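You operate a simulated robot arm through the tools that you are given. There is no shell and no other tool.

The job below is to be done with a simulated robot arm. You get a single attempt, and the scene is never put back.

## Task
Move the towel off the swim ring onto the table, then let the air out and shut the valve.
Where things are to end (x, y in the base frame): rolled towel within 60 mm of [180, 810].

It is judged by the outcome, as a careful person would: the job done as asked, and still so three seconds after it is handed in. It fails if anything else is knocked over, pushed out of place, dropped, spilled or broken. Flat cloth is picked up by pressing the open fingertips on it (5 to 10 N) and closing them slowly along it; thin cloth reads only 2 to 8 mm in the jaws.

## Robot
A 6-joint arm with a two-finger gripper, fixed in place. Base frame: the origin is at the foot of the arm, x ahead of it, y to its left, z up; the work surface is at about z = 800. Readings come in mm, degrees, newtons and seconds.
It reaches about 1298 mm from its shoulder. Its first joint turns from -149.0 to 149.0 degrees. Payload 1.57 kg.
The TCP is the grasp point between the finger pads, 21 mm short of the fingertips. In the tool frame z runs along the fingers and y along their closing line. The gripper opens to 70 mm. The gripper's body begins 50 mm behind the TCP.
Orientation is that of the tool frame in the base frame, as [roll, pitch, yaw] about the fixed x, y, z axes, in that order (R = Rz(yaw) Ry(pitch) Rx(roll)). With the fingers straight down and closing along the base's y, the tool's x points along the base's -x, its y along +y and its z along -z.

## Interface
- The arm moves only by the tool apply_moves. Its argument "deltas" is a list of rows, each a list of 2 entries, a list of its own where there are three numbers: the shift along the tool's x, y, z in mm, then the turn, a rotation vector about the tool's x, y, z in degrees. In form: [[[tx, ty, tz], [ax, ay, az]], ...]. A call has 1 to 20 rows; each row is the pose to reach, as a shift and turn from the pose commanded when the call began, along the tool's axes at that moment. "claw" is the finger opening in mm, from 0 to 70, set as the call begins (left out, the last holds). A row lasts 0.2 s, in which the tool goes at most 50 mm and 8.6 degrees; a call with a longer step from one row to the next is refused whole, and so is a gripper value outside its range. A pose out of reach is approached as far as the arm can. The call stops where the force on the tool passes 40 N (or 10 N more than at its start, if that is more) or the arm is blocked; 0.2 s more then pass. The fingers move at their own pace and stop on an object; they squeeze with about 30 N. The grip force told is the motor's: it shows also when the fingers shut on nothing. Time passes only in rows, and 0.2 s behind the last, so rows that repeat a pose let the fingers close. The reply holds the time, the measured pose of the TCP, the force on the tool along the base axes, the opening and the grip force, in the units named above and with some noise, with the torque about the TCP (base axes, N m) and any sound that the robot's microphone picked up.
- Cameras (640 x 400 px; columns grow to the right, rows downward): "scene" is fixed at [221.3, 648.4, 1414.6]; the picture's right is [-0.20, -0.98, 0.00], its down [-0.87, 0.18, -0.45] and it looks along [0.44, -0.09, -0.89] (base axes); focal length 214 px, centre (320, 200). "wrist" rides on the gripper at [79, 4, -81] in the tool frame; the picture's right is [-0.05, 1.00, 0.00], its down [-0.67, -0.04, -0.74] and it looks along [-0.74, -0.04, 0.67] (tool axes); focal length 256 px, centre (320, 200). There is no depth. A picture from a camera that has moved, and an enlarged one, comes with that camera's place and axes in the base frame and with its lens.
- camera(camera): a new picture of that camera. It takes no simulated time.
- raise_lower(by): slides the trunk up (or, below 0, down) by that many mm; the arm rides with it, the base frame stays. It gives what a move gives, with no picture.
- close_up(camera, box): a new picture of the part [left, top, right, bottom] of that camera's present view, enlarged. It takes no simulated time.
- sign_off(): hands the job in; it is judged then, once.

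Places have to be worked out from the pictures, the camera data and where the tool is seen. Open the gripper and draw the arm clear of the work before you hand the job in, unless the task says otherwise.

The tools are called after ">>>" as a command line: name --argument value ..., lists and objects as JSON in quotes. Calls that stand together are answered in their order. apply_moves: Moves the arm, as the interface text tells. Its arguments: {"type":"object","properties":{"deltas":{"type":"array","items":{"type":"array"}},"claw":{"type":"number"}},"required":["deltas"]} The other tools are called the same way: raise_lower (by) slides the trunk up or down; camera (camera) takes a picture; close_up (camera, box) takes an enlarged picture of a part of a camera's view; sign_off () hands the job in.

At the start:

```text
time_s: 0.0
position: [744.4, 165.3, 1167.4]
ee_rot: [180.0, 0.0, 180.0]
ft_force: [-0.6, -0.2, -0.1]
torque: [-0.03, 0.0, -0.02]
width: 70.1
grip_force: 0.1
trunk travel left (down, up): [-849.0, 121.0]
```

scene: 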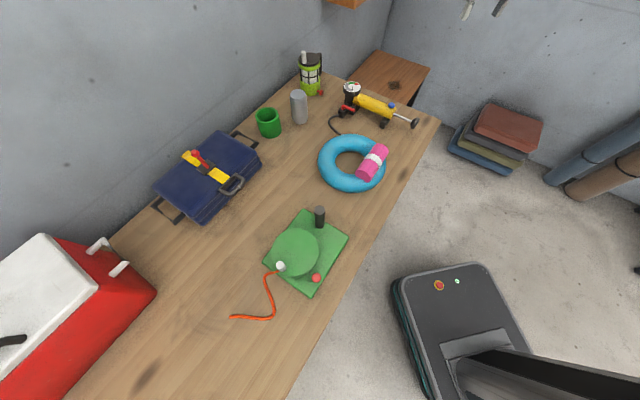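
wrist: 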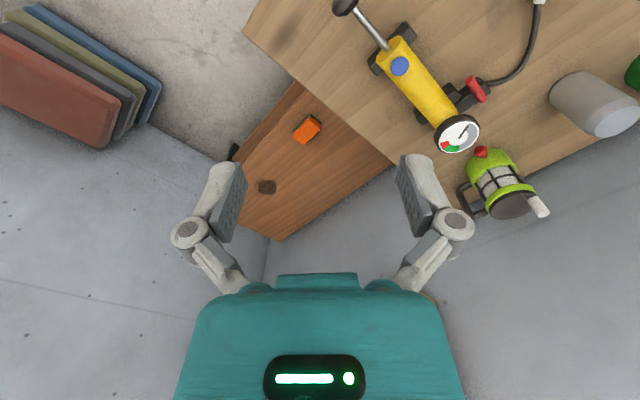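

I'll look first at the ring, the towel and the other objects up close.

>>> close_up --camera "scene" --box '[290, 110, 410, 210]'

>>> close_up --camera "scene" --box '[220, 190, 380, 330]'

>>> close_up --camera "scene" --box '[240, 40, 430, 150]'

```text
4.00 times, centred on (350, 160) of scene
camera zoom: at [221.3, 648.4, 1414.6], right [-0.2, -0.98, 0.0], down [-0.87, 0.18, -0.45], along [0.44, -0.09, -0.89], focal length 858 px, centre (200, 360)
```

zoom: 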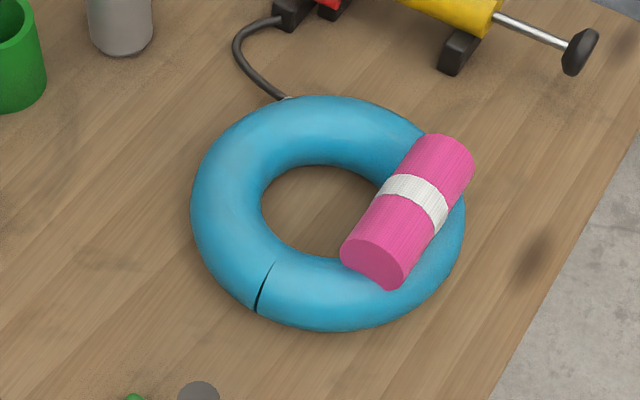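

```text
2.86 times, centred on (300, 260) of scene
camera zoom: at [221.3, 648.4, 1414.6], right [-0.2, -0.98, 0.0], down [-0.87, 0.18, -0.45], along [0.44, -0.09, -0.89], focal length 613 px, centre (377, 29)
```

zoom: 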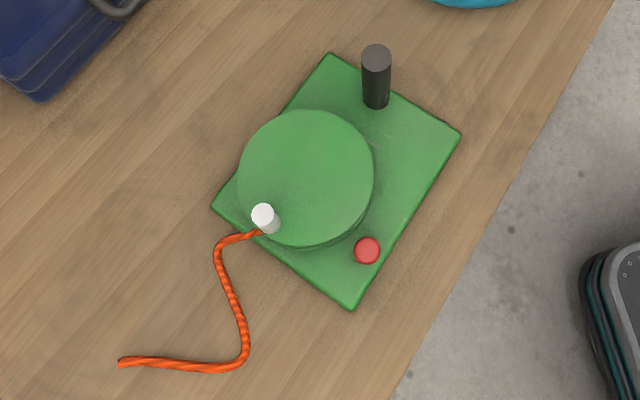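

```text
3.37 times, centred on (335, 95) of scene
camera zoom: at [221.3, 648.4, 1414.6], right [-0.2, -0.98, 0.0], down [-0.87, 0.18, -0.45], along [0.44, -0.09, -0.89], focal length 722 px, centre (270, 554)
```

zoom: 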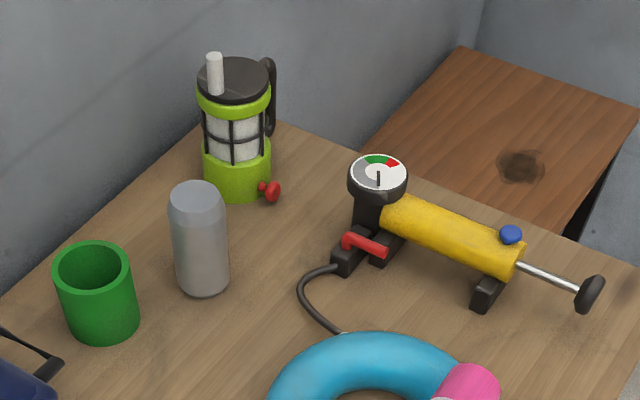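

The pump, with a gauge, a red lever and a blue button, is connected to the ring by a hose. I'll look closer at these controls with the wrist camera.

>>> close_up --camera "wrist" --box '[330, 0, 550, 160]'

>>> close_up --camera "wrist" --box '[420, 60, 520, 160]'

>>> close_up --camera "scene" --box '[325, 75, 385, 125]'

>>> close_up --camera "scene" --box '[370, 90, 430, 135]'

>>> close_up --camera "scene" --box '[320, 125, 370, 165]'

```text
2.50 times, centred on (440, 80) of wrist
camera zoom: at [663.6, 169.2, 1248.4], right [0.05, 1.0, 0.0], down [0.67, -0.04, 0.74], along [0.74, -0.04, -0.67], focal length 640 px, centre (20, 500)
```

zoom: 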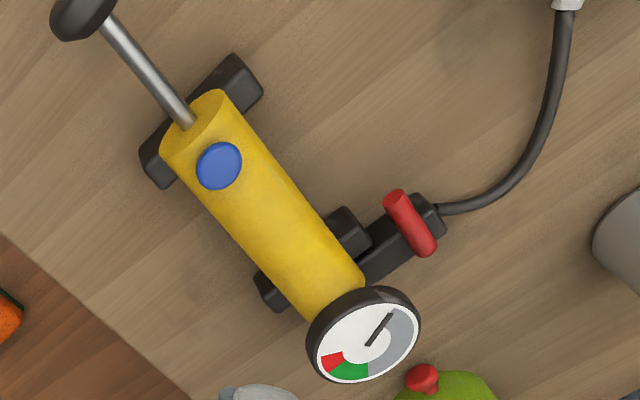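

```text
4.00 times, centred on (470, 110) of wrist
camera zoom: at [663.6, 169.2, 1248.4], right [0.05, 1.0, 0.0], down [0.67, -0.04, 0.74], along [0.74, -0.04, -0.67], focal length 1024 px, centre (-280, 560)
```

zoom: 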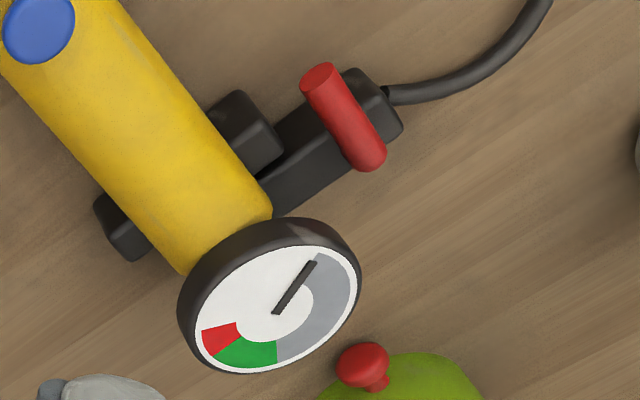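

```text
8.00 times, centred on (355, 100) of scene
camera zoom: at [221.3, 648.4, 1414.6], right [-0.2, -0.98, 0.0], down [-0.87, 0.18, -0.45], along [0.44, -0.09, -0.89], focal length 1716 px, centre (40, 1000)
```

zoom: 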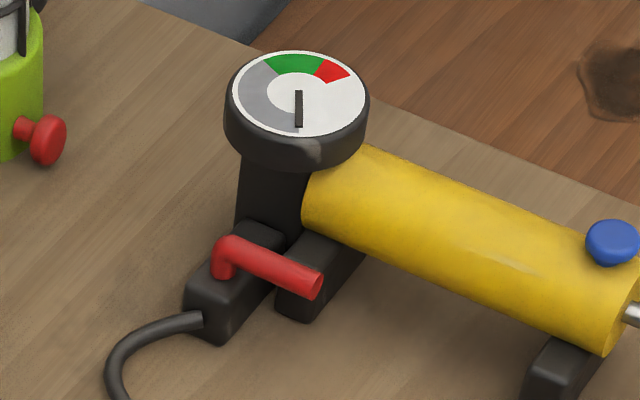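

```text
8.89 times, centred on (400, 112) of scene
camera zoom: at [221.3, 648.4, 1414.6], right [-0.2, -0.98, 0.0], down [-0.87, 0.18, -0.45], along [0.44, -0.09, -0.89], focal length 1906 px, centre (-391, 978)
```

zoom: 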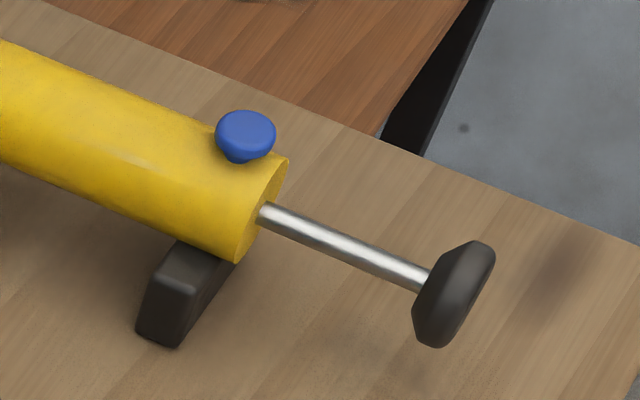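

```text
10.00 times, centred on (345, 145) of scene
camera zoom: at [221.3, 648.4, 1414.6], right [-0.2, -0.98, 0.0], down [-0.87, 0.18, -0.45], along [0.44, -0.09, -0.89], focal length 2145 px, centre (70, 750)
```

zoom: 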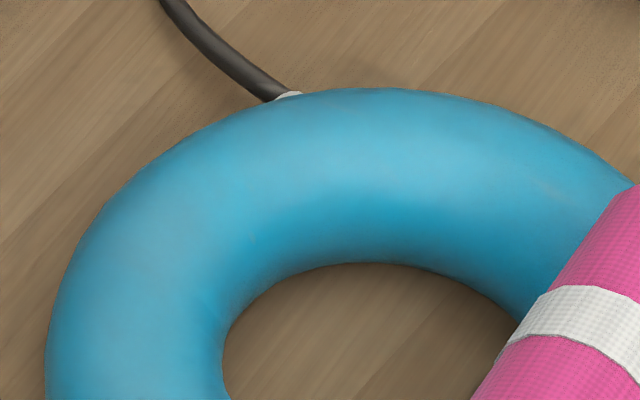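

The lever lies across the hose, so the valve is shut, and the gauge is at zero. The blue knob looks like the bleed button. I put the towel near (578, 413), with its axis along about (0.7, -0.7), so I'll go above it with the jaw turned 45°.

>>> apply_moves --deltas '[[[18.4, 27.6, 18.5], [0, 0, 5]], [[36.9, 55.1, 37.1], [0, 0, 10]], [[55.3, 82.7, 55.7], [0, 0, 15]], [[73.8, 110.2, 74.2], [0, 0, 20]], [[92.2, 137.8, 92.8], [0, 0, 25]], [[110.7, 165.3, 111.3], [0, 0, 30]], [[129.1, 192.9, 129.9], [0, 0, 35]], [[147.6, 220.4, 148.4], [0, 0, 40]], [[166, 248, 167], [0, 0, 45]], [[166, 248, 167], [0, 0, 45]]]' --claw 70

>>> camera --camera "wrist"

>>> camera --camera "scene"

```text
time_s: 2.2
position: [583.7, 408.8, 1167.9]
ee_rot: [180.0, 0.0, 134.9]
ft_force: [0.0, -0.2, -0.4]
torque: [0.02, 0.01, 0.01]
width: 70.0
grip_force: 0.0
out of reach, approached as far as the arm can: row 1, 2, 3, 4, 5, 6, 7, 8, 9, 10
trunk travel left (down, up): [-849.0, 121.0]
```

```text
taken
camera wrist: at [529.9, 467.7, 1248.5], right [0.74, 0.67, 0.0], down [0.45, -0.5, 0.74], along [0.5, -0.55, -0.67], focal length 256 px, centre (320, 200)
```

wrist: 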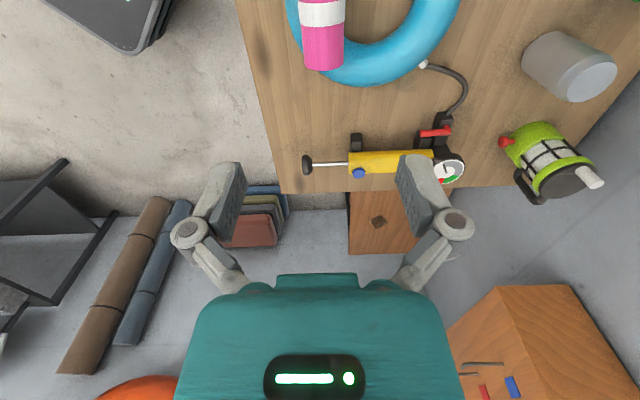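

```text
taken
```

scene: 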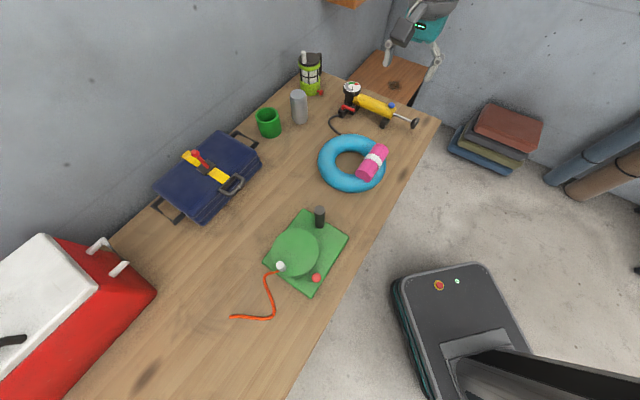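

The arm cannot get any lower at this trunk height. I'll lower the trunk by 150 mm, which brings the tool to about z = 1018, still clear of the towel.

>>> raise_lower --by -150

>>> camera --camera "wrist"

>>> camera --camera "scene"

```text
time_s: 4.0
position: [582.3, 407.9, 1017.8]
ee_rot: [180.0, 0.1, 135.1]
ft_force: [-0.2, 0.5, -0.2]
torque: [0.0, 0.0, -0.02]
width: 70.0
grip_force: 0.2
trunk travel left (down, up): [-699.0, 271.0]
```

```text
taken
camera wrist: at [530.1, 467.6, 1098.5], right [0.74, 0.67, 0.0], down [0.45, -0.5, 0.74], along [0.5, -0.55, -0.67], focal length 256 px, centre (320, 200)
```

wrist: 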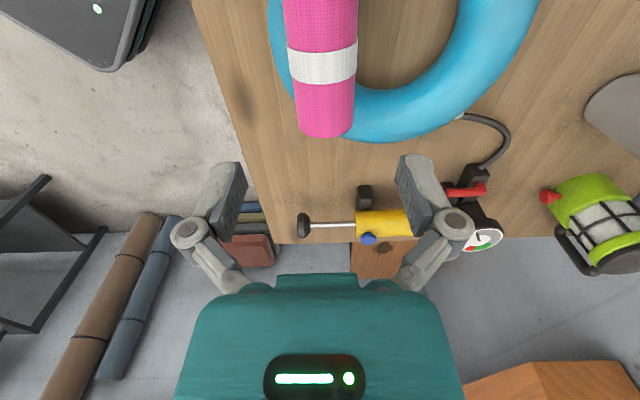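

```text
taken
```

scene: 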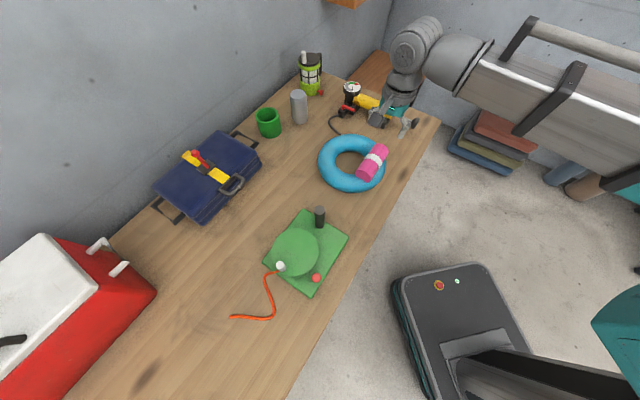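

The wrist view confirms the towel runs at 45° with a diameter of about 54 mm. Its band is about 11 mm along tool x and 3 mm along tool y from my TCP line. I'll align and raise the arm 200 mm, then lower the trunk so the arm has working range.

>>> apply_moves --deltas '[[[2, 1, -40], [0, 0, 0]], [[4, 2, -80], [0, 0, 0]], [[6, 3, -120], [0, 0, 0]], [[8, 3, -160], [0, 0, 0]], [[11, 3, -200], [0, 0, 0]], [[11, 3, -200], [0, 0, 0]]]' --claw 70

>>> raise_lower --by -250

>>> camera --camera "wrist"

>>> camera --camera "scene"

```text
time_s: 5.3
position: [582.6, 418.9, 1017.8]
ee_rot: [180.0, 0.1, 135.0]
ft_force: [0.1, 0.3, -0.2]
torque: [-0.01, -0.03, 0.06]
width: 69.8
grip_force: 0.0
out of reach, approached as far as the arm can: row 1, 2, 3, 4, 5, 6
trunk travel left (down, up): [-699.0, 271.0]
```

```text
time_s: 7.0
position: [580.1, 414.2, 848.9]
ee_rot: [-179.2, 0.1, 135.0]
ft_force: [-5.5, -3.1, 14.3]
torque: [-0.43, 0.23, 0.02]
width: 70.5
grip_force: 0.0
trunk travel left (down, up): [-529.0, 441.0]
stopped: the force on the tool passed its limit at 86 N (the readings are from after the stop); the commanded pose is now the measured one
```

```text
taken
camera wrist: at [526.6, 475.0, 929.4], right [0.74, 0.67, -0.01], down [0.45, -0.49, 0.75], along [0.49, -0.56, -0.67], focal length 256 px, centre (320, 200)
```

wrist: 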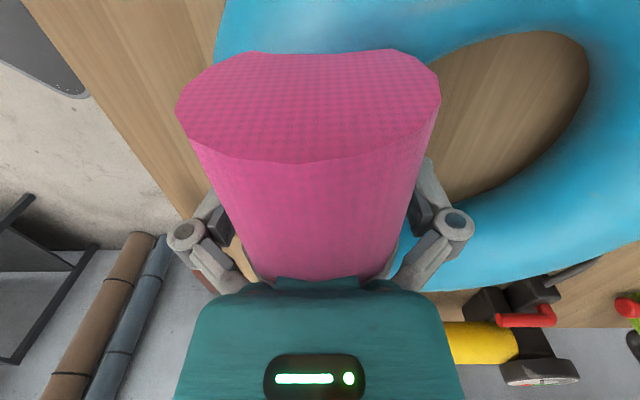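

```text
taken
```

scene: 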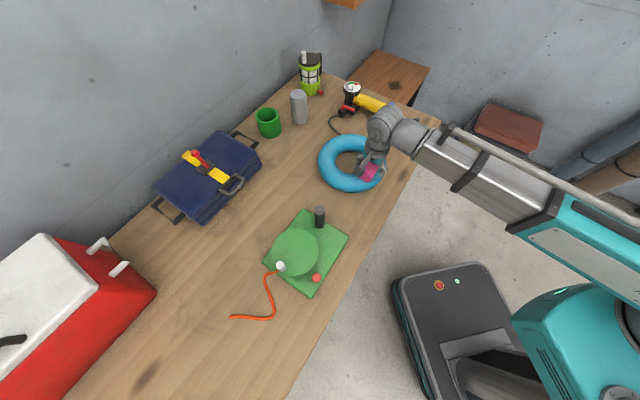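

The arm's z did not change on the last move, so vertical travel seems to come only from the trunk. The trunk went down until the gripper body pressed on the towel. I'll back up 26 mm to relieve it and check that nothing has shifted.

>>> raise_lower --by 26

>>> camera --camera "wrist"

>>> close_up --camera "scene" --box '[290, 110, 410, 210]'

```text
time_s: 7.7
position: [581.6, 416.9, 874.1]
ee_rot: [-179.4, 0.0, 135.0]
ft_force: [0.1, -0.5, 0.8]
torque: [0.01, -0.02, 0.01]
width: 70.3
grip_force: 0.1
trunk travel left (down, up): [-555.0, 415.0]
```

```text
taken
camera wrist: at [528.5, 476.3, 954.6], right [0.74, 0.67, -0.01], down [0.45, -0.49, 0.75], along [0.49, -0.56, -0.67], focal length 256 px, centre (320, 200)
```

wrist: 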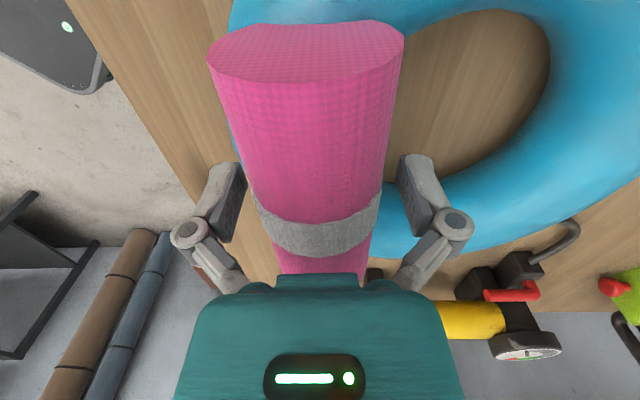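

```text
4.00 times, centred on (350, 160) of scene
camera zoom: at [221.3, 648.4, 1414.6], right [-0.2, -0.98, 0.0], down [-0.87, 0.18, -0.45], along [0.44, -0.09, -0.89], focal length 858 px, centre (200, 360)
```

zoom: 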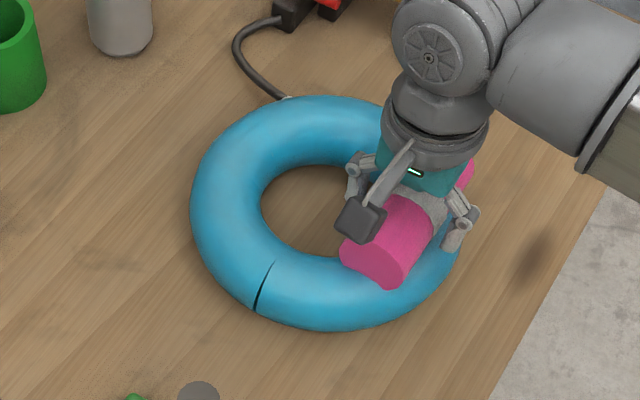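

Nothing has moved, and the fingers straddle the towel's band at mid-height. I'll close on it.

>>> apply_moves --deltas '[[[0, 0, 0], [0, 0, 0]], [[0, 0, 0], [0, 0, 0]], [[0, 0, 0], [0, 0, 0]], [[0, 0, 0], [0, 0, 0]], [[0, 0, 0], [0, 0, 0]], [[0, 0, 0], [0, 0, 0]]]' --claw 15

```text
time_s: 9.1
position: [580.2, 417.0, 873.8]
ee_rot: [-179.3, 0.1, 135.0]
ft_force: [0.9, -0.3, 5.4]
torque: [-0.01, -0.03, -0.05]
width: 52.2
grip_force: 29.8
trunk travel left (down, up): [-555.0, 415.0]
```

The towel is gripped at 52 mm with 30 N. I'll lift it straight up with the trunk.

>>> raise_lower --by 150

>>> camera --camera "wrist"

>>> camera --camera "scene"

```text
time_s: 10.9
position: [580.7, 416.9, 1023.8]
ee_rot: [-179.2, 0.0, 135.0]
ft_force: [0.2, 0.3, -1.0]
torque: [0.0, 0.01, -0.02]
width: 52.3
grip_force: 30.2
trunk travel left (down, up): [-705.0, 265.0]
```

```text
taken
camera wrist: at [528.5, 476.2, 1104.5], right [0.74, 0.67, -0.01], down [0.45, -0.49, 0.75], along [0.49, -0.56, -0.67], focal length 256 px, centre (320, 200)
```

wrist: 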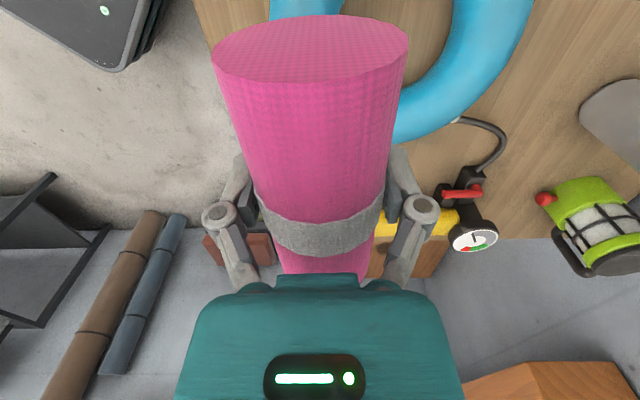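

```text
taken
```

scene: 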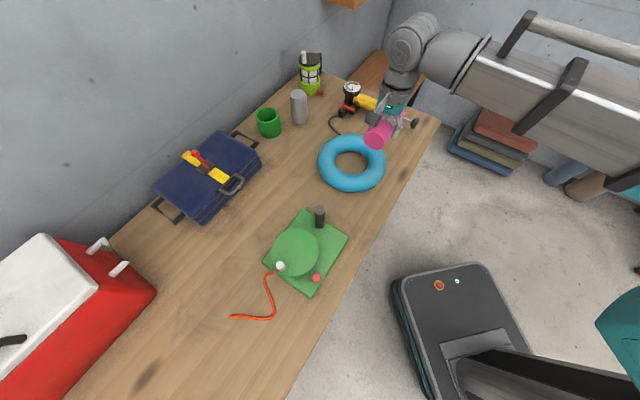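

The towel is held cleanly. I'll carry it at this height to above (160, 812), turning the axis to lie along y so it stays clear of the orange cord near x = 223 to 246.

>>> apply_moves --deltas '[[[32, -1, 0], [0, 0, 2.5]], [[64, -2, 0], [0, 0, 5]], [[96, -3, 0], [0, 0, 7.5]], [[128, -4, 0], [0, 0, 10]], [[160, -5, 0], [0, 0, 12.5]], [[192, -6, 0], [0, 0, 15]], [[224, -7, 0], [0, 0, 17.5]], [[256, -8, 0], [0, 0, 20]], [[288, -9, 0], [0, 0, 22.5]], [[320, -10, 0], [0, 0, 25]], [[352, -11, 0], [0, 0, 27.5]], [[384, -12, 0], [0, 0, 30]], [[416, -13, 0], [0, 0, 32.5]], [[448, -14, 0], [0, 0, 35]], [[480, -15, 0], [0, 0, 37.5]], [[512, -16, 0], [0, 0, 40]], [[545, -17, 0], [0, 0, 42.5]], [[577, -18, 0], [0, 0, 45]], [[577, -18, 0], [0, 0, 45]]]'

>>> camera --camera "scene"

>>> camera --camera "wrist"

```text
time_s: 14.9
position: [159.5, 810.9, 1024.2]
ee_rot: [-179.6, 0.5, 89.9]
ft_force: [-0.3, -0.4, -0.8]
torque: [0.01, 0.02, 0.0]
width: 52.1
grip_force: 30.4
trunk travel left (down, up): [-705.0, 265.0]
```

```text
taken
```

scene: 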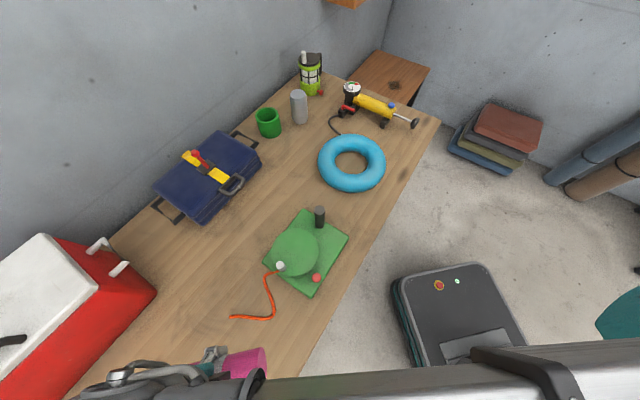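

```text
taken
camera wrist: at [164.7, 891.0, 1103.8], right [1.0, -0.05, -0.01], down [-0.03, -0.66, 0.75], along [-0.05, -0.75, -0.66], focal length 256 px, centre (320, 200)
```

wrist: 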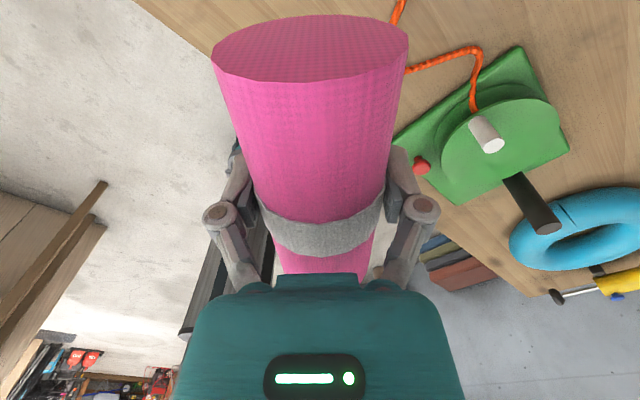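

I'm over (160, 811) with free table below, the cord clear on one side and the edge on the other. I'll lower the trunk most of the way, to about z = 844.

>>> raise_lower --by -180

>>> camera --camera "wrist"

>>> camera --camera "scene"

```text
time_s: 16.9
position: [159.8, 810.4, 843.8]
ee_rot: [-179.5, 0.6, 90.0]
ft_force: [-0.1, 0.0, -0.5]
torque: [0.01, 0.0, 0.02]
width: 52.4
grip_force: 29.8
trunk travel left (down, up): [-525.0, 445.0]
```

```text
taken
camera wrist: at [164.9, 890.8, 923.9], right [1.0, -0.05, -0.01], down [-0.03, -0.66, 0.75], along [-0.05, -0.75, -0.66], focal length 256 px, centre (320, 200)
```

wrist: 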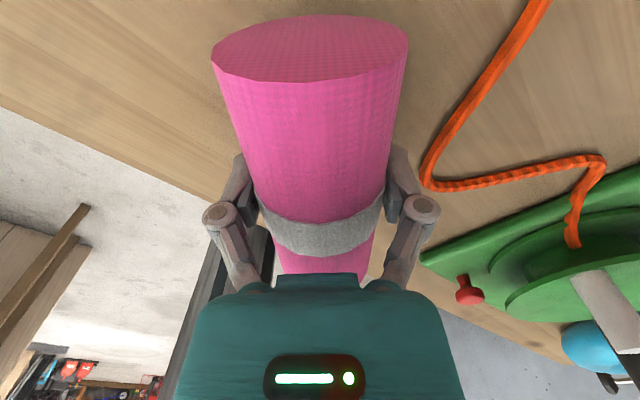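

```text
taken
```

scene: 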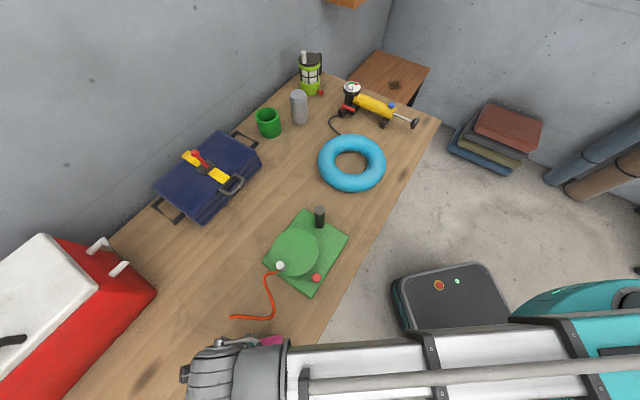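

There is still no contact at z = 844, and the cord is clear of the right finger. I'll go down in small steps until the towel touches.

>>> raise_lower --by -14

```text
time_s: 17.5
position: [159.9, 810.8, 830.6]
ee_rot: [-179.5, 0.6, 90.0]
ft_force: [1.0, 0.2, -1.3]
torque: [0.0, 0.0, 0.02]
width: 52.4
grip_force: 30.0
trunk travel left (down, up): [-511.0, 459.0]
```

Still free at z = 830.6, so I'll take another small step.

>>> raise_lower --by -4

```text
time_s: 18.0
position: [159.7, 810.5, 827.1]
ee_rot: [-179.4, 0.5, 90.0]
ft_force: [-0.1, 1.0, 3.9]
torque: [0.36, -0.01, -0.02]
width: 52.0
grip_force: 29.7
trunk travel left (down, up): [-507.0, 463.0]
```

The first contact shows 3.9 N upward. I'll go 1 mm more so the towel seats, then open.

>>> raise_lower --by -1

>>> apply_moves --deltas '[[[0, 0, 0], [0, 0, 0]], [[0, 0, 0], [0, 0, 0]], [[0, 0, 0], [0, 0, 0]], [[0, 0, 0], [0, 0, 0]], [[0, 0, 0], [0, 0, 0]]]' --claw 66

>>> camera --camera "wrist"

```text
time_s: 18.5
position: [160.1, 810.9, 825.9]
ee_rot: [-179.5, 0.5, 89.9]
ft_force: [0.3, 4.8, 16.1]
torque: [-0.07, -0.13, -0.01]
width: 52.4
grip_force: 30.6
trunk travel left (down, up): [-506.0, 464.0]
```

```text
time_s: 19.7
position: [159.4, 811.2, 825.2]
ee_rot: [-179.5, 0.6, 90.0]
ft_force: [-0.6, 0.2, -0.8]
torque: [0.01, 0.01, -0.01]
width: 66.1
grip_force: 0.2
trunk travel left (down, up): [-506.0, 464.0]
```

```text
taken
camera wrist: at [164.8, 890.8, 904.9], right [1.0, -0.05, -0.01], down [-0.03, -0.66, 0.75], along [-0.05, -0.75, -0.66], focal length 256 px, centre (320, 200)
```

wrist: 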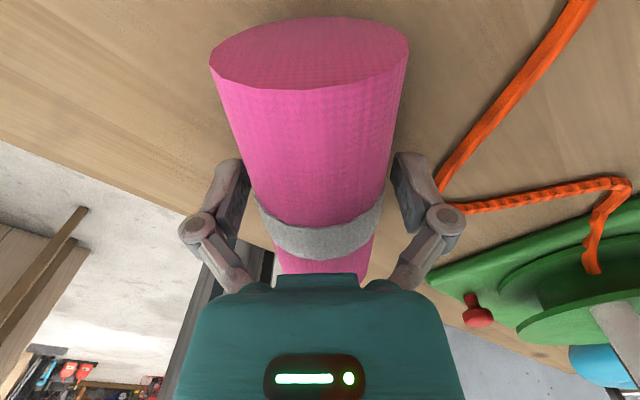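

The towel rests on the table and the force reads zero. I'll let a moment pass to be sure it doesn't roll, then raise the trunk clear.

>>> raise_lower --by 220

>>> camera --camera "wrist"

>>> camera --camera "scene"

```text
time_s: 22.1
position: [161.1, 810.7, 1044.9]
ee_rot: [-179.4, 0.7, 90.1]
ft_force: [0.2, 0.3, 0.0]
torque: [0.0, 0.05, -0.01]
width: 66.0
grip_force: 0.1
trunk travel left (down, up): [-726.0, 244.0]
```

```text
taken
camera wrist: at [164.9, 890.8, 1124.9], right [1.0, -0.05, -0.01], down [-0.03, -0.66, 0.75], along [-0.05, -0.75, -0.66], focal length 256 px, centre (320, 200)
```

wrist: 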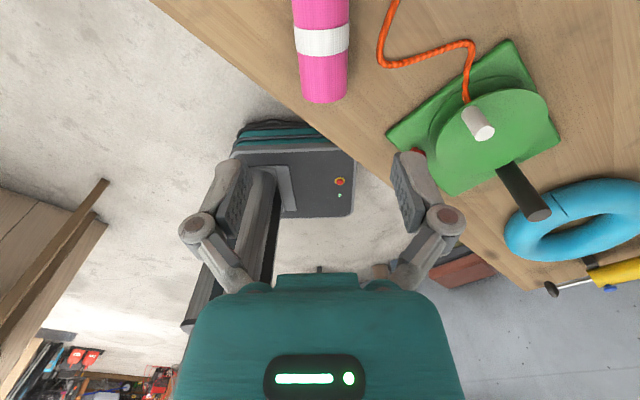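

```text
taken
```

scene: 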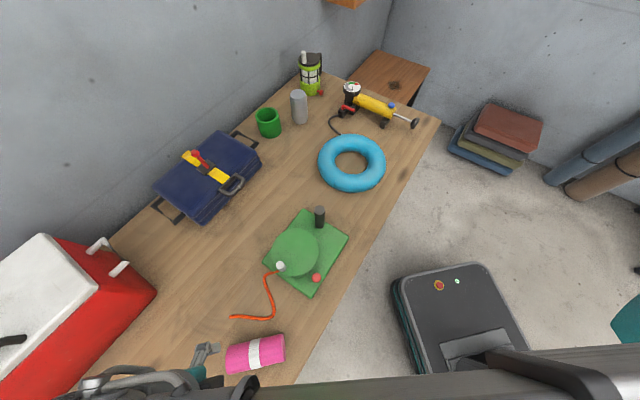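

The towel lies still at about (160, 811), within tolerance. Now I'll go back toward the pump to view its lever and button from closer up.

>>> apply_moves --deltas '[[[-19, 34.4, 0], [0, 0, -2.5]], [[-38, 68.9, 0], [0, 0, -5]], [[-57, 103.3, 0], [0, 0, -7.5]], [[-76, 137.8, 0], [0, 0, -10]], [[-95, 172.2, 0], [0, 0, -12.5]], [[-114, 206.7, 0], [0, 0, -15]], [[-133, 241.1, 0], [0, 0, -17.5]], [[-152, 275.6, 0], [0, 0, -20]], [[-170, 310, 0], [0, 0, -22.5]], [[-189, 344.4, 0], [0, 0, -25]], [[-208, 378.9, 0], [0, 0, -27.5]], [[-227, 413.3, 0], [0, 0, -30]], [[-246, 447.8, 0], [0, 0, -32.5]], [[-265, 482.2, 0], [0, 0, -35]], [[-284, 516.7, 0], [0, 0, -37.5]], [[-303, 551.1, 0], [0, 0, -40]], [[-322, 585.6, 0], [0, 0, -42.5]], [[-341, 620, 0], [0, 0, -45]], [[-341, 620, 0], [0, 0, -45]]]' --claw 30

>>> camera --camera "wrist"

>>> camera --camera "scene"

```text
time_s: 26.1
position: [780.6, 472.3, 1045.0]
ee_rot: [-179.2, 0.0, 135.0]
ft_force: [0.0, 0.8, 0.2]
torque: [0.0, -0.01, -0.01]
width: 29.9
grip_force: 0.0
out of reach, approached as far as the arm can: row 18, 19
trunk travel left (down, up): [-726.0, 244.0]
```

```text
taken
camera wrist: at [727.9, 531.3, 1125.6], right [0.74, 0.67, -0.01], down [0.45, -0.49, 0.75], along [0.49, -0.56, -0.67], focal length 256 px, centre (320, 200)
```

wrist: 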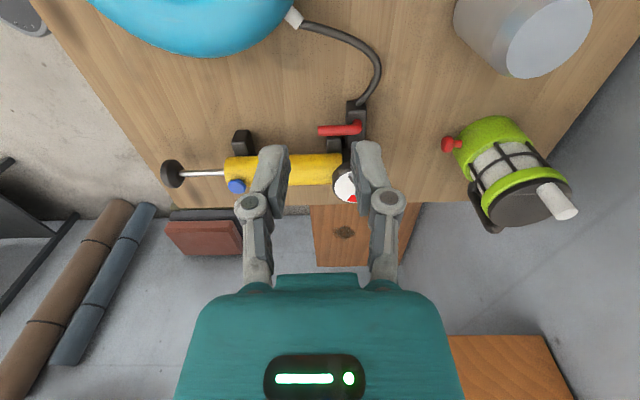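

```text
taken
```

scene: 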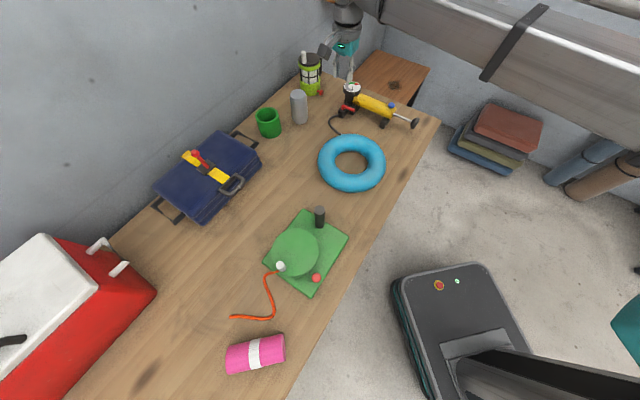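

The towel is stable. I'll zoom on the lever and button from here to get exact positions.

>>> close_up --camera "wrist" --box '[300, 90, 400, 210]'

>>> close_up --camera "wrist" --box '[150, 120, 270, 210]'

>>> close_up --camera "scene" --box '[325, 75, 385, 125]'

```text
3.33 times, centred on (350, 150) of wrist
camera zoom: at [727.9, 531.3, 1125.6], right [0.74, 0.67, -0.01], down [0.45, -0.49, 0.75], along [0.49, -0.56, -0.67], focal length 853 px, centre (220, 367)
```

zoom: 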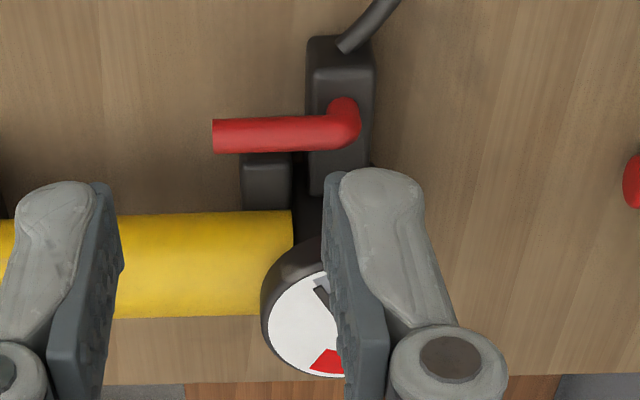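

```text
4.44 times, centred on (210, 165) of wrist
camera zoom: at [727.9, 531.3, 1125.6], right [0.74, 0.67, -0.01], down [0.45, -0.49, 0.75], along [0.49, -0.56, -0.67], focal length 1138 px, centre (809, 356)
```

zoom: 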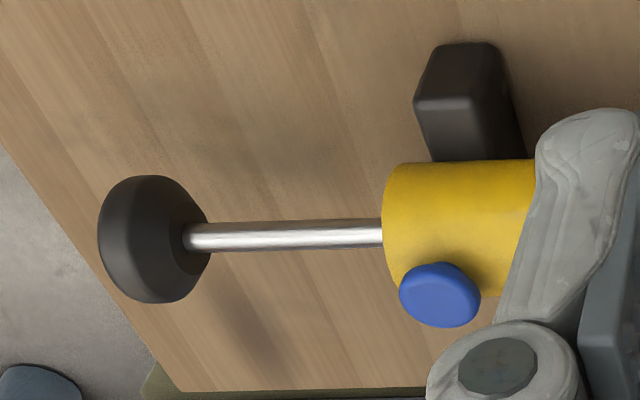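

```text
8.00 times, centred on (355, 100) of scene
camera zoom: at [221.3, 648.4, 1414.6], right [-0.2, -0.98, 0.0], down [-0.87, 0.18, -0.45], along [0.44, -0.09, -0.89], focal length 1716 px, centre (40, 1000)
```

zoom: 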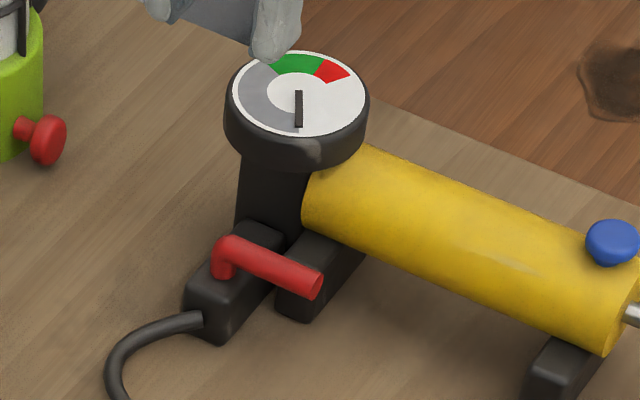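

From two views I get a lever pivot near (876, 430), a tip near (842, 395) and an arm height of about z = 850. The cylinder and gauge are close on its inner side, so I want the fingers leaning away from them. I'll move above the lever tip, turning the jaw to close across the lever, and then test whether the tool can tilt.

>>> apply_moves --deltas '[[[-8, -1, 0], [0, 0, -7.5]], [[-16, -2, 0], [0, 0, -15]], [[-24, -3, 0], [0, 0, -22.5]], [[-32, -4, 0], [0, 0, -30]], [[-40, -5, 0], [0, 0, -37.5]], [[-49, -6, 0], [0, 0, -45]], [[-57, -7, 0], [0, 0, -52.5]], [[-65, -8, 0], [0, 0, -60]], [[-73, -9, 0], [0, 0, -67.5]], [[-81, -10, 0], [0, 0, -75]], [[-89, -11, 0], [0, 0, -82.5]], [[-98, -13, 0], [0, 0, -90]], [[-98, -13, 0], [0, 0, -90]]]' --claw 40

>>> camera --camera "wrist"

```text
time_s: 28.9
position: [840.7, 391.3, 1045.2]
ee_rot: [-179.9, -0.7, -134.9]
ft_force: [0.5, 0.2, 0.3]
torque: [-0.03, 0.01, 0.01]
width: 40.1
grip_force: 0.1
trunk travel left (down, up): [-726.0, 244.0]
```

```text
taken
camera wrist: at [782.6, 338.8, 1126.7], right [-0.67, 0.74, 0.0], down [0.5, 0.45, 0.74], along [0.55, 0.49, -0.68], focal length 256 px, centre (320, 200)
```

wrist: 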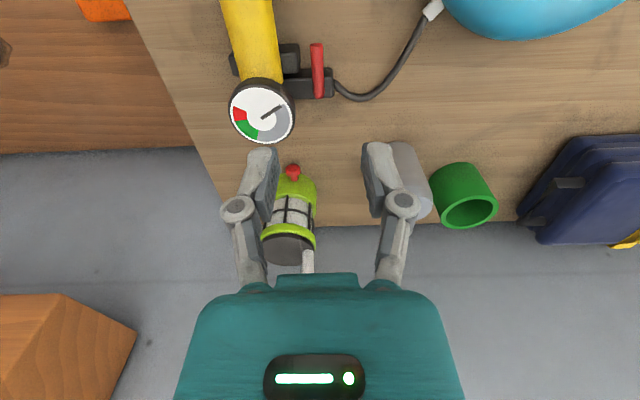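

The yaw of -135° was reached. I'll zoom in on the lever, gauge and gap from this side.

>>> close_up --camera "wrist" --box '[215, 0, 375, 150]'

```text
2.67 times, centred on (295, 75) of wrist
camera zoom: at [782.6, 338.8, 1126.7], right [-0.67, 0.74, 0.0], down [0.5, 0.45, 0.74], along [0.55, 0.49, -0.68], focal length 683 px, centre (387, 533)
```

zoom: 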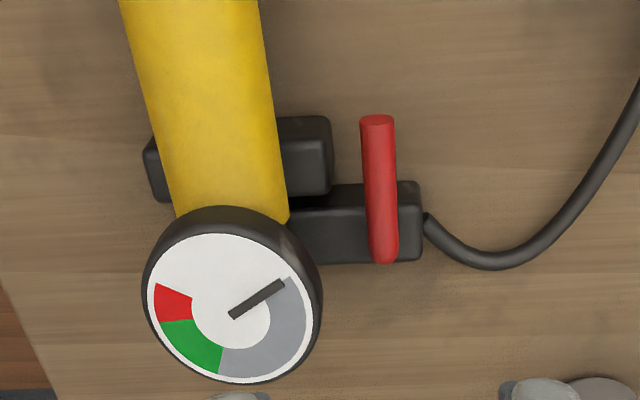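

From this side the geometry is clear. The lever is at e = (x−y)/√2 ≈ 322, with its tip at a = (x+y)/√2 ≈ 873 and the pivot at a ≈ 922. The cylinder surface is about 34 mm away, so straight-down fingers fit. I'll align and lower to z ≈ 905 to check.

>>> apply_moves --deltas '[[[-3, -2.4, 0], [0, 0, 0]], [[-5.8, -4.8, 0], [0, 0, 0]], [[-5.8, -4.8, 0], [0, 0, 0]]]' --claw 32

>>> raise_lower --by -140

>>> camera --camera "wrist"

>>> close_up --camera "scene" --box '[325, 75, 385, 125]'

```text
time_s: 29.7
position: [848.4, 391.2, 1044.0]
ee_rot: [180.0, -0.8, -135.0]
ft_force: [-0.1, -0.3, 0.1]
torque: [0.04, 0.01, 0.01]
width: 31.9
grip_force: 0.1
trunk travel left (down, up): [-726.0, 244.0]
```

```text
time_s: 31.3
position: [848.4, 392.5, 904.9]
ee_rot: [-180.0, -0.8, -135.0]
ft_force: [-0.1, -0.5, 0.5]
torque: [-0.01, 0.02, 0.02]
width: 32.2
grip_force: 0.0
trunk travel left (down, up): [-586.0, 384.0]
```

```text
taken
camera wrist: at [790.0, 339.5, 986.8], right [-0.67, 0.74, 0.0], down [0.5, 0.45, 0.74], along [0.55, 0.49, -0.68], focal length 256 px, centre (320, 200)
```

wrist: 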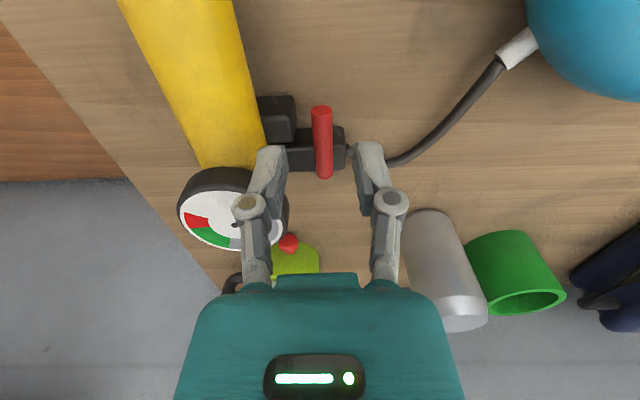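

```text
8.00 times, centred on (355, 100) of scene
camera zoom: at [221.3, 648.4, 1414.6], right [-0.2, -0.98, 0.0], down [-0.87, 0.18, -0.45], along [0.44, -0.09, -0.89], focal length 1716 px, centre (40, 1000)
```

zoom: 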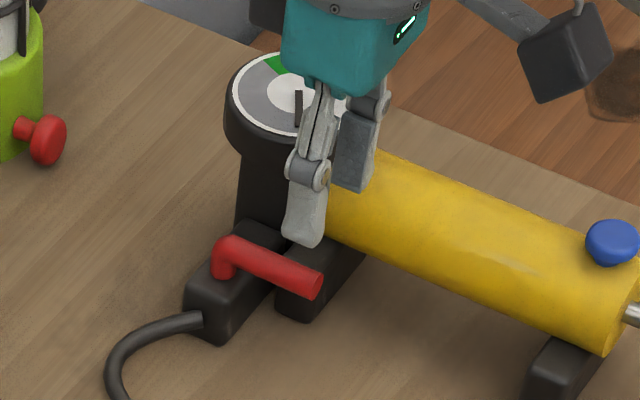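

The lever is centred between the fingers, with its tip at a ≈ 872. I'll shift 6 mm toward the tip to avoid the pump foot, narrow the jaw to 24 mm, and lower to TCP z ≈ 860.

>>> apply_moves --deltas '[[[3, 0, 0], [0, 0, 0]], [[6, 0, 0], [0, 0, 0]], [[6, 0, 0], [0, 0, 0]]]' --claw 24

>>> raise_lower --by -30

>>> camera --camera "wrist"

>>> close_up --camera "scene" --box '[325, 75, 385, 125]'

```text
time_s: 32.1
position: [842.9, 387.8, 904.4]
ee_rot: [179.9, -0.9, -134.9]
ft_force: [-0.6, -1.1, 0.0]
torque: [0.01, -0.03, 0.0]
width: 23.9
grip_force: 0.0
trunk travel left (down, up): [-586.0, 384.0]
```

```text
time_s: 32.9
position: [844.3, 388.2, 875.5]
ee_rot: [180.0, -0.7, -135.0]
ft_force: [-0.2, -0.2, 0.4]
torque: [-0.01, -0.01, 0.0]
width: 23.7
grip_force: 0.1
trunk travel left (down, up): [-556.0, 414.0]
```

```text
taken
camera wrist: at [784.9, 335.2, 956.8], right [-0.67, 0.74, 0.0], down [0.5, 0.45, 0.74], along [0.55, 0.49, -0.68], focal length 256 px, centre (320, 200)
```

wrist: 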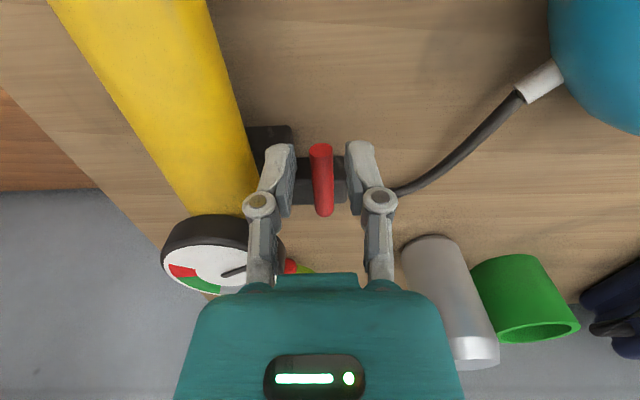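

```text
8.00 times, centred on (355, 100) of scene
camera zoom: at [221.3, 648.4, 1414.6], right [-0.2, -0.98, 0.0], down [-0.87, 0.18, -0.45], along [0.44, -0.09, -0.89], focal length 1716 px, centre (40, 1000)
```

zoom: 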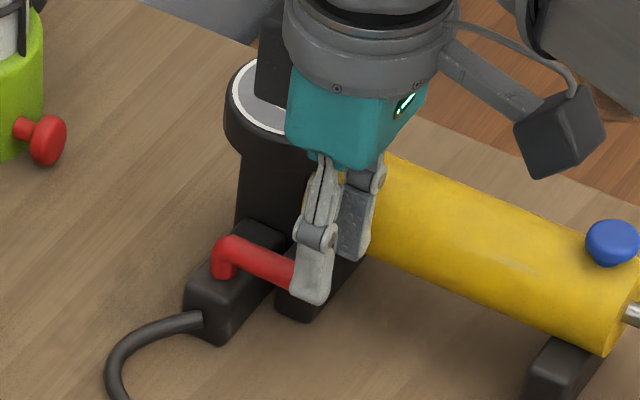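

The fingers are aligned on either side of the lever. I'll lower 17 mm more so the tips straddle it.

>>> raise_lower --by -17

>>> close_up --camera "scene" --box '[325, 75, 385, 125]'

>>> close_up --camera "wrist" --box '[240, 120, 400, 230]'

```text
time_s: 33.5
position: [843.5, 388.8, 857.6]
ee_rot: [-180.0, -0.7, -135.0]
ft_force: [-0.1, -0.8, -0.1]
torque: [-0.01, 0.01, 0.01]
width: 24.0
grip_force: 0.1
trunk travel left (down, up): [-539.0, 431.0]
```

```text
8.00 times, centred on (355, 100) of scene
camera zoom: at [221.3, 648.4, 1414.6], right [-0.2, -0.98, 0.0], down [-0.87, 0.18, -0.45], along [0.44, -0.09, -0.89], focal length 1716 px, centre (40, 1000)
```

zoom: 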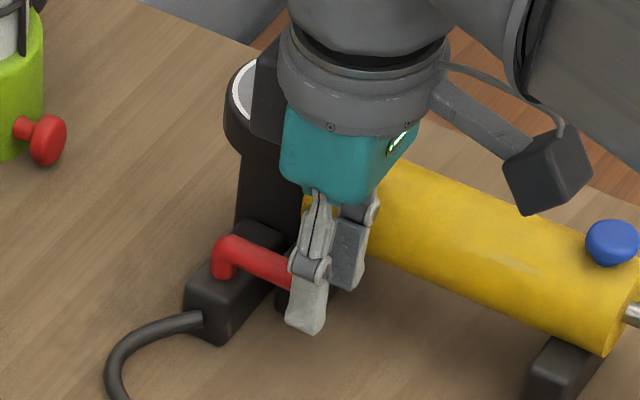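

```text
3.64 times, centred on (320, 175) of wrist
camera zoom: at [784.9, 335.2, 939.8], right [-0.67, 0.74, 0.0], down [0.5, 0.45, 0.74], along [0.55, 0.49, -0.68], focal length 931 px, centre (320, 291)
```

zoom: 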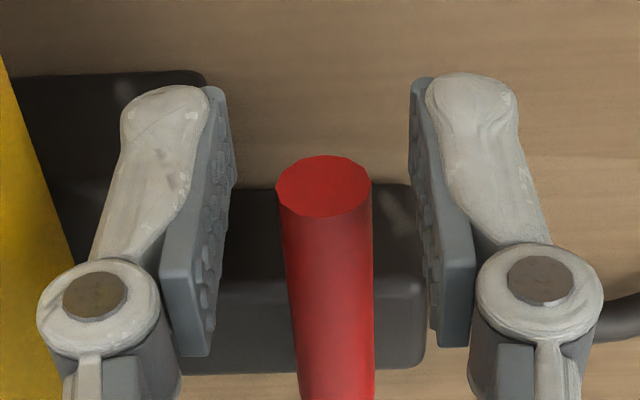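

The tips now straddle the lever at z ≈ 845. I'll narrow the jaw to 18 mm and swing the lever outward about the pivot (about (876, 420)), turning the tool with it. The first stage goes to 45°.

>>> apply_moves --deltas '[[[0, 0, 0], [0, 0, 0]], [[0, 0, 0], [0, 0, 0]], [[-1.2, 5, 0], [0, 0, 7.5]], [[-2.3, 10.7, 0], [0, 0, 15]], [[-4.2, 16.3, 0], [0, 0, 22.5]], [[-6.8, 21.6, 0], [0, 0, 30]], [[-10.1, 26.5, 0], [0, 0, 37.5]], [[-14, 30.9, 0], [0, 0, 45]], [[-14, 30.9, 0], [0, 0, 45]]]' --claw 18

>>> camera --camera "wrist"

>>> close_up --camera "scene" --box '[310, 65, 400, 140]'

```text
time_s: 35.5
position: [832.3, 420.7, 858.1]
ee_rot: [-179.5, -0.5, 179.9]
ft_force: [-0.6, 0.5, -0.4]
torque: [0.03, 0.0, 0.03]
width: 18.1
grip_force: 0.1
trunk travel left (down, up): [-539.0, 431.0]
```

```text
taken
camera wrist: at [752.8, 424.5, 939.3], right [0.06, 1.0, -0.01], down [0.67, -0.03, 0.74], along [0.74, -0.05, -0.67], focal length 256 px, centre (320, 200)
```

wrist: 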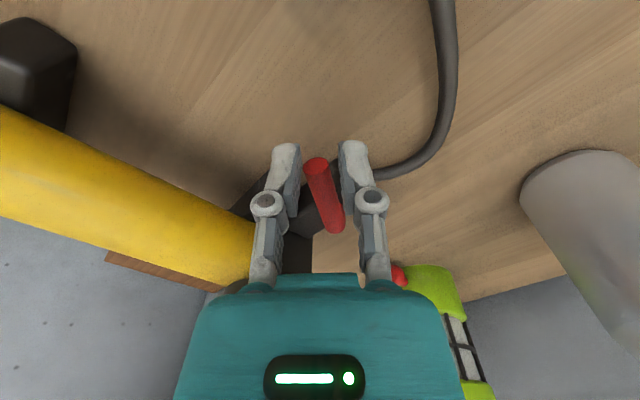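

```text
5.33 times, centred on (355, 102) of scene
camera zoom: at [221.3, 648.4, 1414.6], right [-0.2, -0.98, 0.0], down [-0.87, 0.18, -0.45], along [0.44, -0.09, -0.89], focal length 1144 px, centre (133, 720)
```

zoom: 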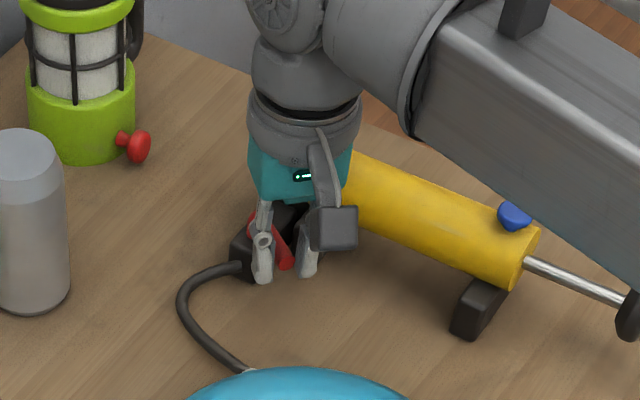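

The lever follows (about 45° turned, no excess force). I'll continue to roughly 90°, in line with the hose.

>>> apply_moves --deltas '[[[-0.4, 5.9, 0], [0, 0, 7.5]], [[-1.5, 11.6, 0], [0, 0, 15]], [[-3.4, 17.2, 0], [0, 0, 22.5]], [[-6, 22.5, 0], [0, 0, 30]], [[-9.3, 27.4, 0], [0, 0, 37.5]], [[-13.2, 31.8, 0], [0, 0, 45]], [[-15.5, 34, 0], [0, 0, 49]], [[-15.5, 34, 0], [0, 0, 49]]]'

>>> camera --camera "wrist"

>>> close_up --camera "scene" --box '[310, 65, 400, 140]'

```text
time_s: 37.3
position: [849.0, 453.3, 858.0]
ee_rot: [-179.2, 0.1, 130.9]
ft_force: [-0.1, -0.5, 0.4]
torque: [0.02, -0.02, 0.02]
width: 17.9
grip_force: 0.0
trunk travel left (down, up): [-539.0, 431.0]
```

```text
taken
camera wrist: at [800.6, 517.2, 938.5], right [0.79, 0.61, -0.01], down [0.42, -0.52, 0.75], along [0.45, -0.59, -0.67], focal length 256 px, centre (320, 200)
```

wrist: 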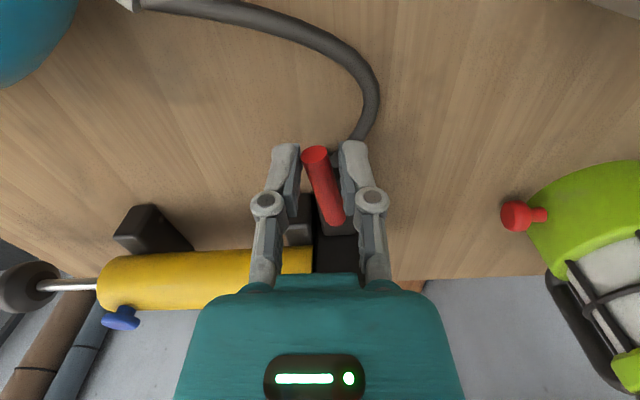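

```text
5.33 times, centred on (355, 102) of scene
camera zoom: at [221.3, 648.4, 1414.6], right [-0.2, -0.98, 0.0], down [-0.87, 0.18, -0.45], along [0.44, -0.09, -0.89], focal length 1144 px, centre (133, 720)
```

zoom: 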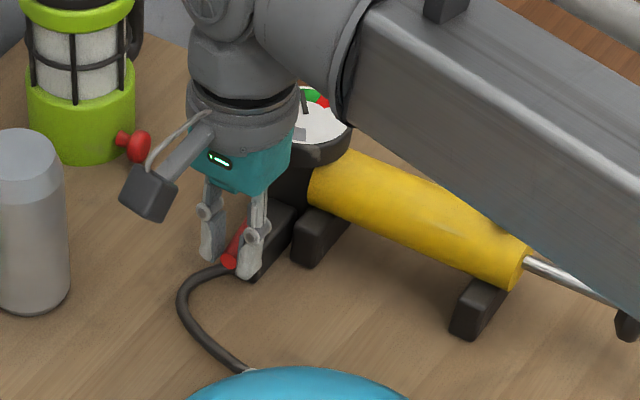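

The lever is now nearly in line with the hose. I'll check the gauge in the scene view to see whether the valve has opened.

>>> close_up --camera "scene" --box '[340, 75, 370, 105]'

>>> close_up --camera "wrist" --box '[240, 120, 400, 260]'

```text
13.33 times, centred on (355, 90) of scene
camera zoom: at [221.3, 648.4, 1414.6], right [-0.2, -0.98, 0.0], down [-0.87, 0.18, -0.45], along [0.44, -0.09, -0.89], focal length 2860 px, centre (-147, 1667)
```

zoom: 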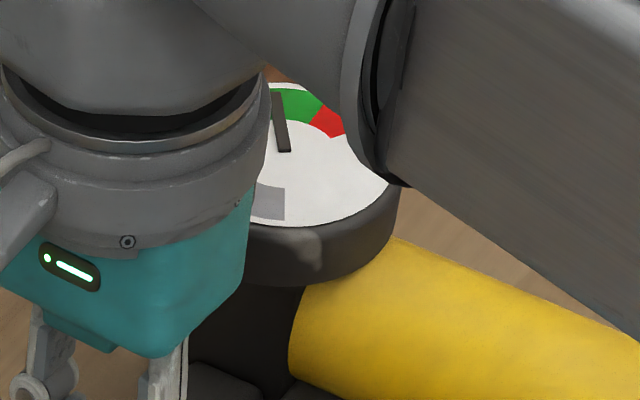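

```text
2.86 times, centred on (320, 190) of wrist
camera zoom: at [800.6, 517.2, 938.5], right [0.79, 0.61, -0.01], down [0.42, -0.52, 0.75], along [0.45, -0.59, -0.67], focal length 731 px, centre (320, 229)
```

zoom: 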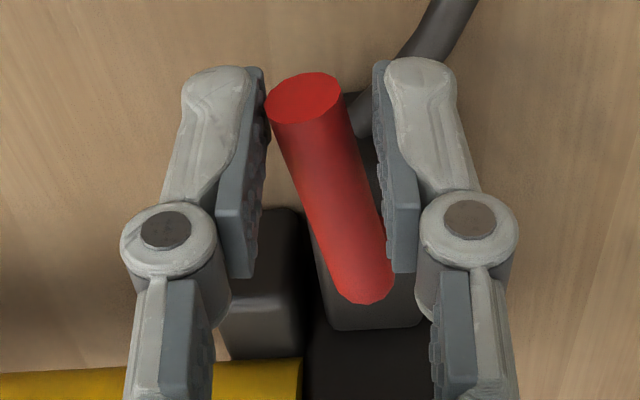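

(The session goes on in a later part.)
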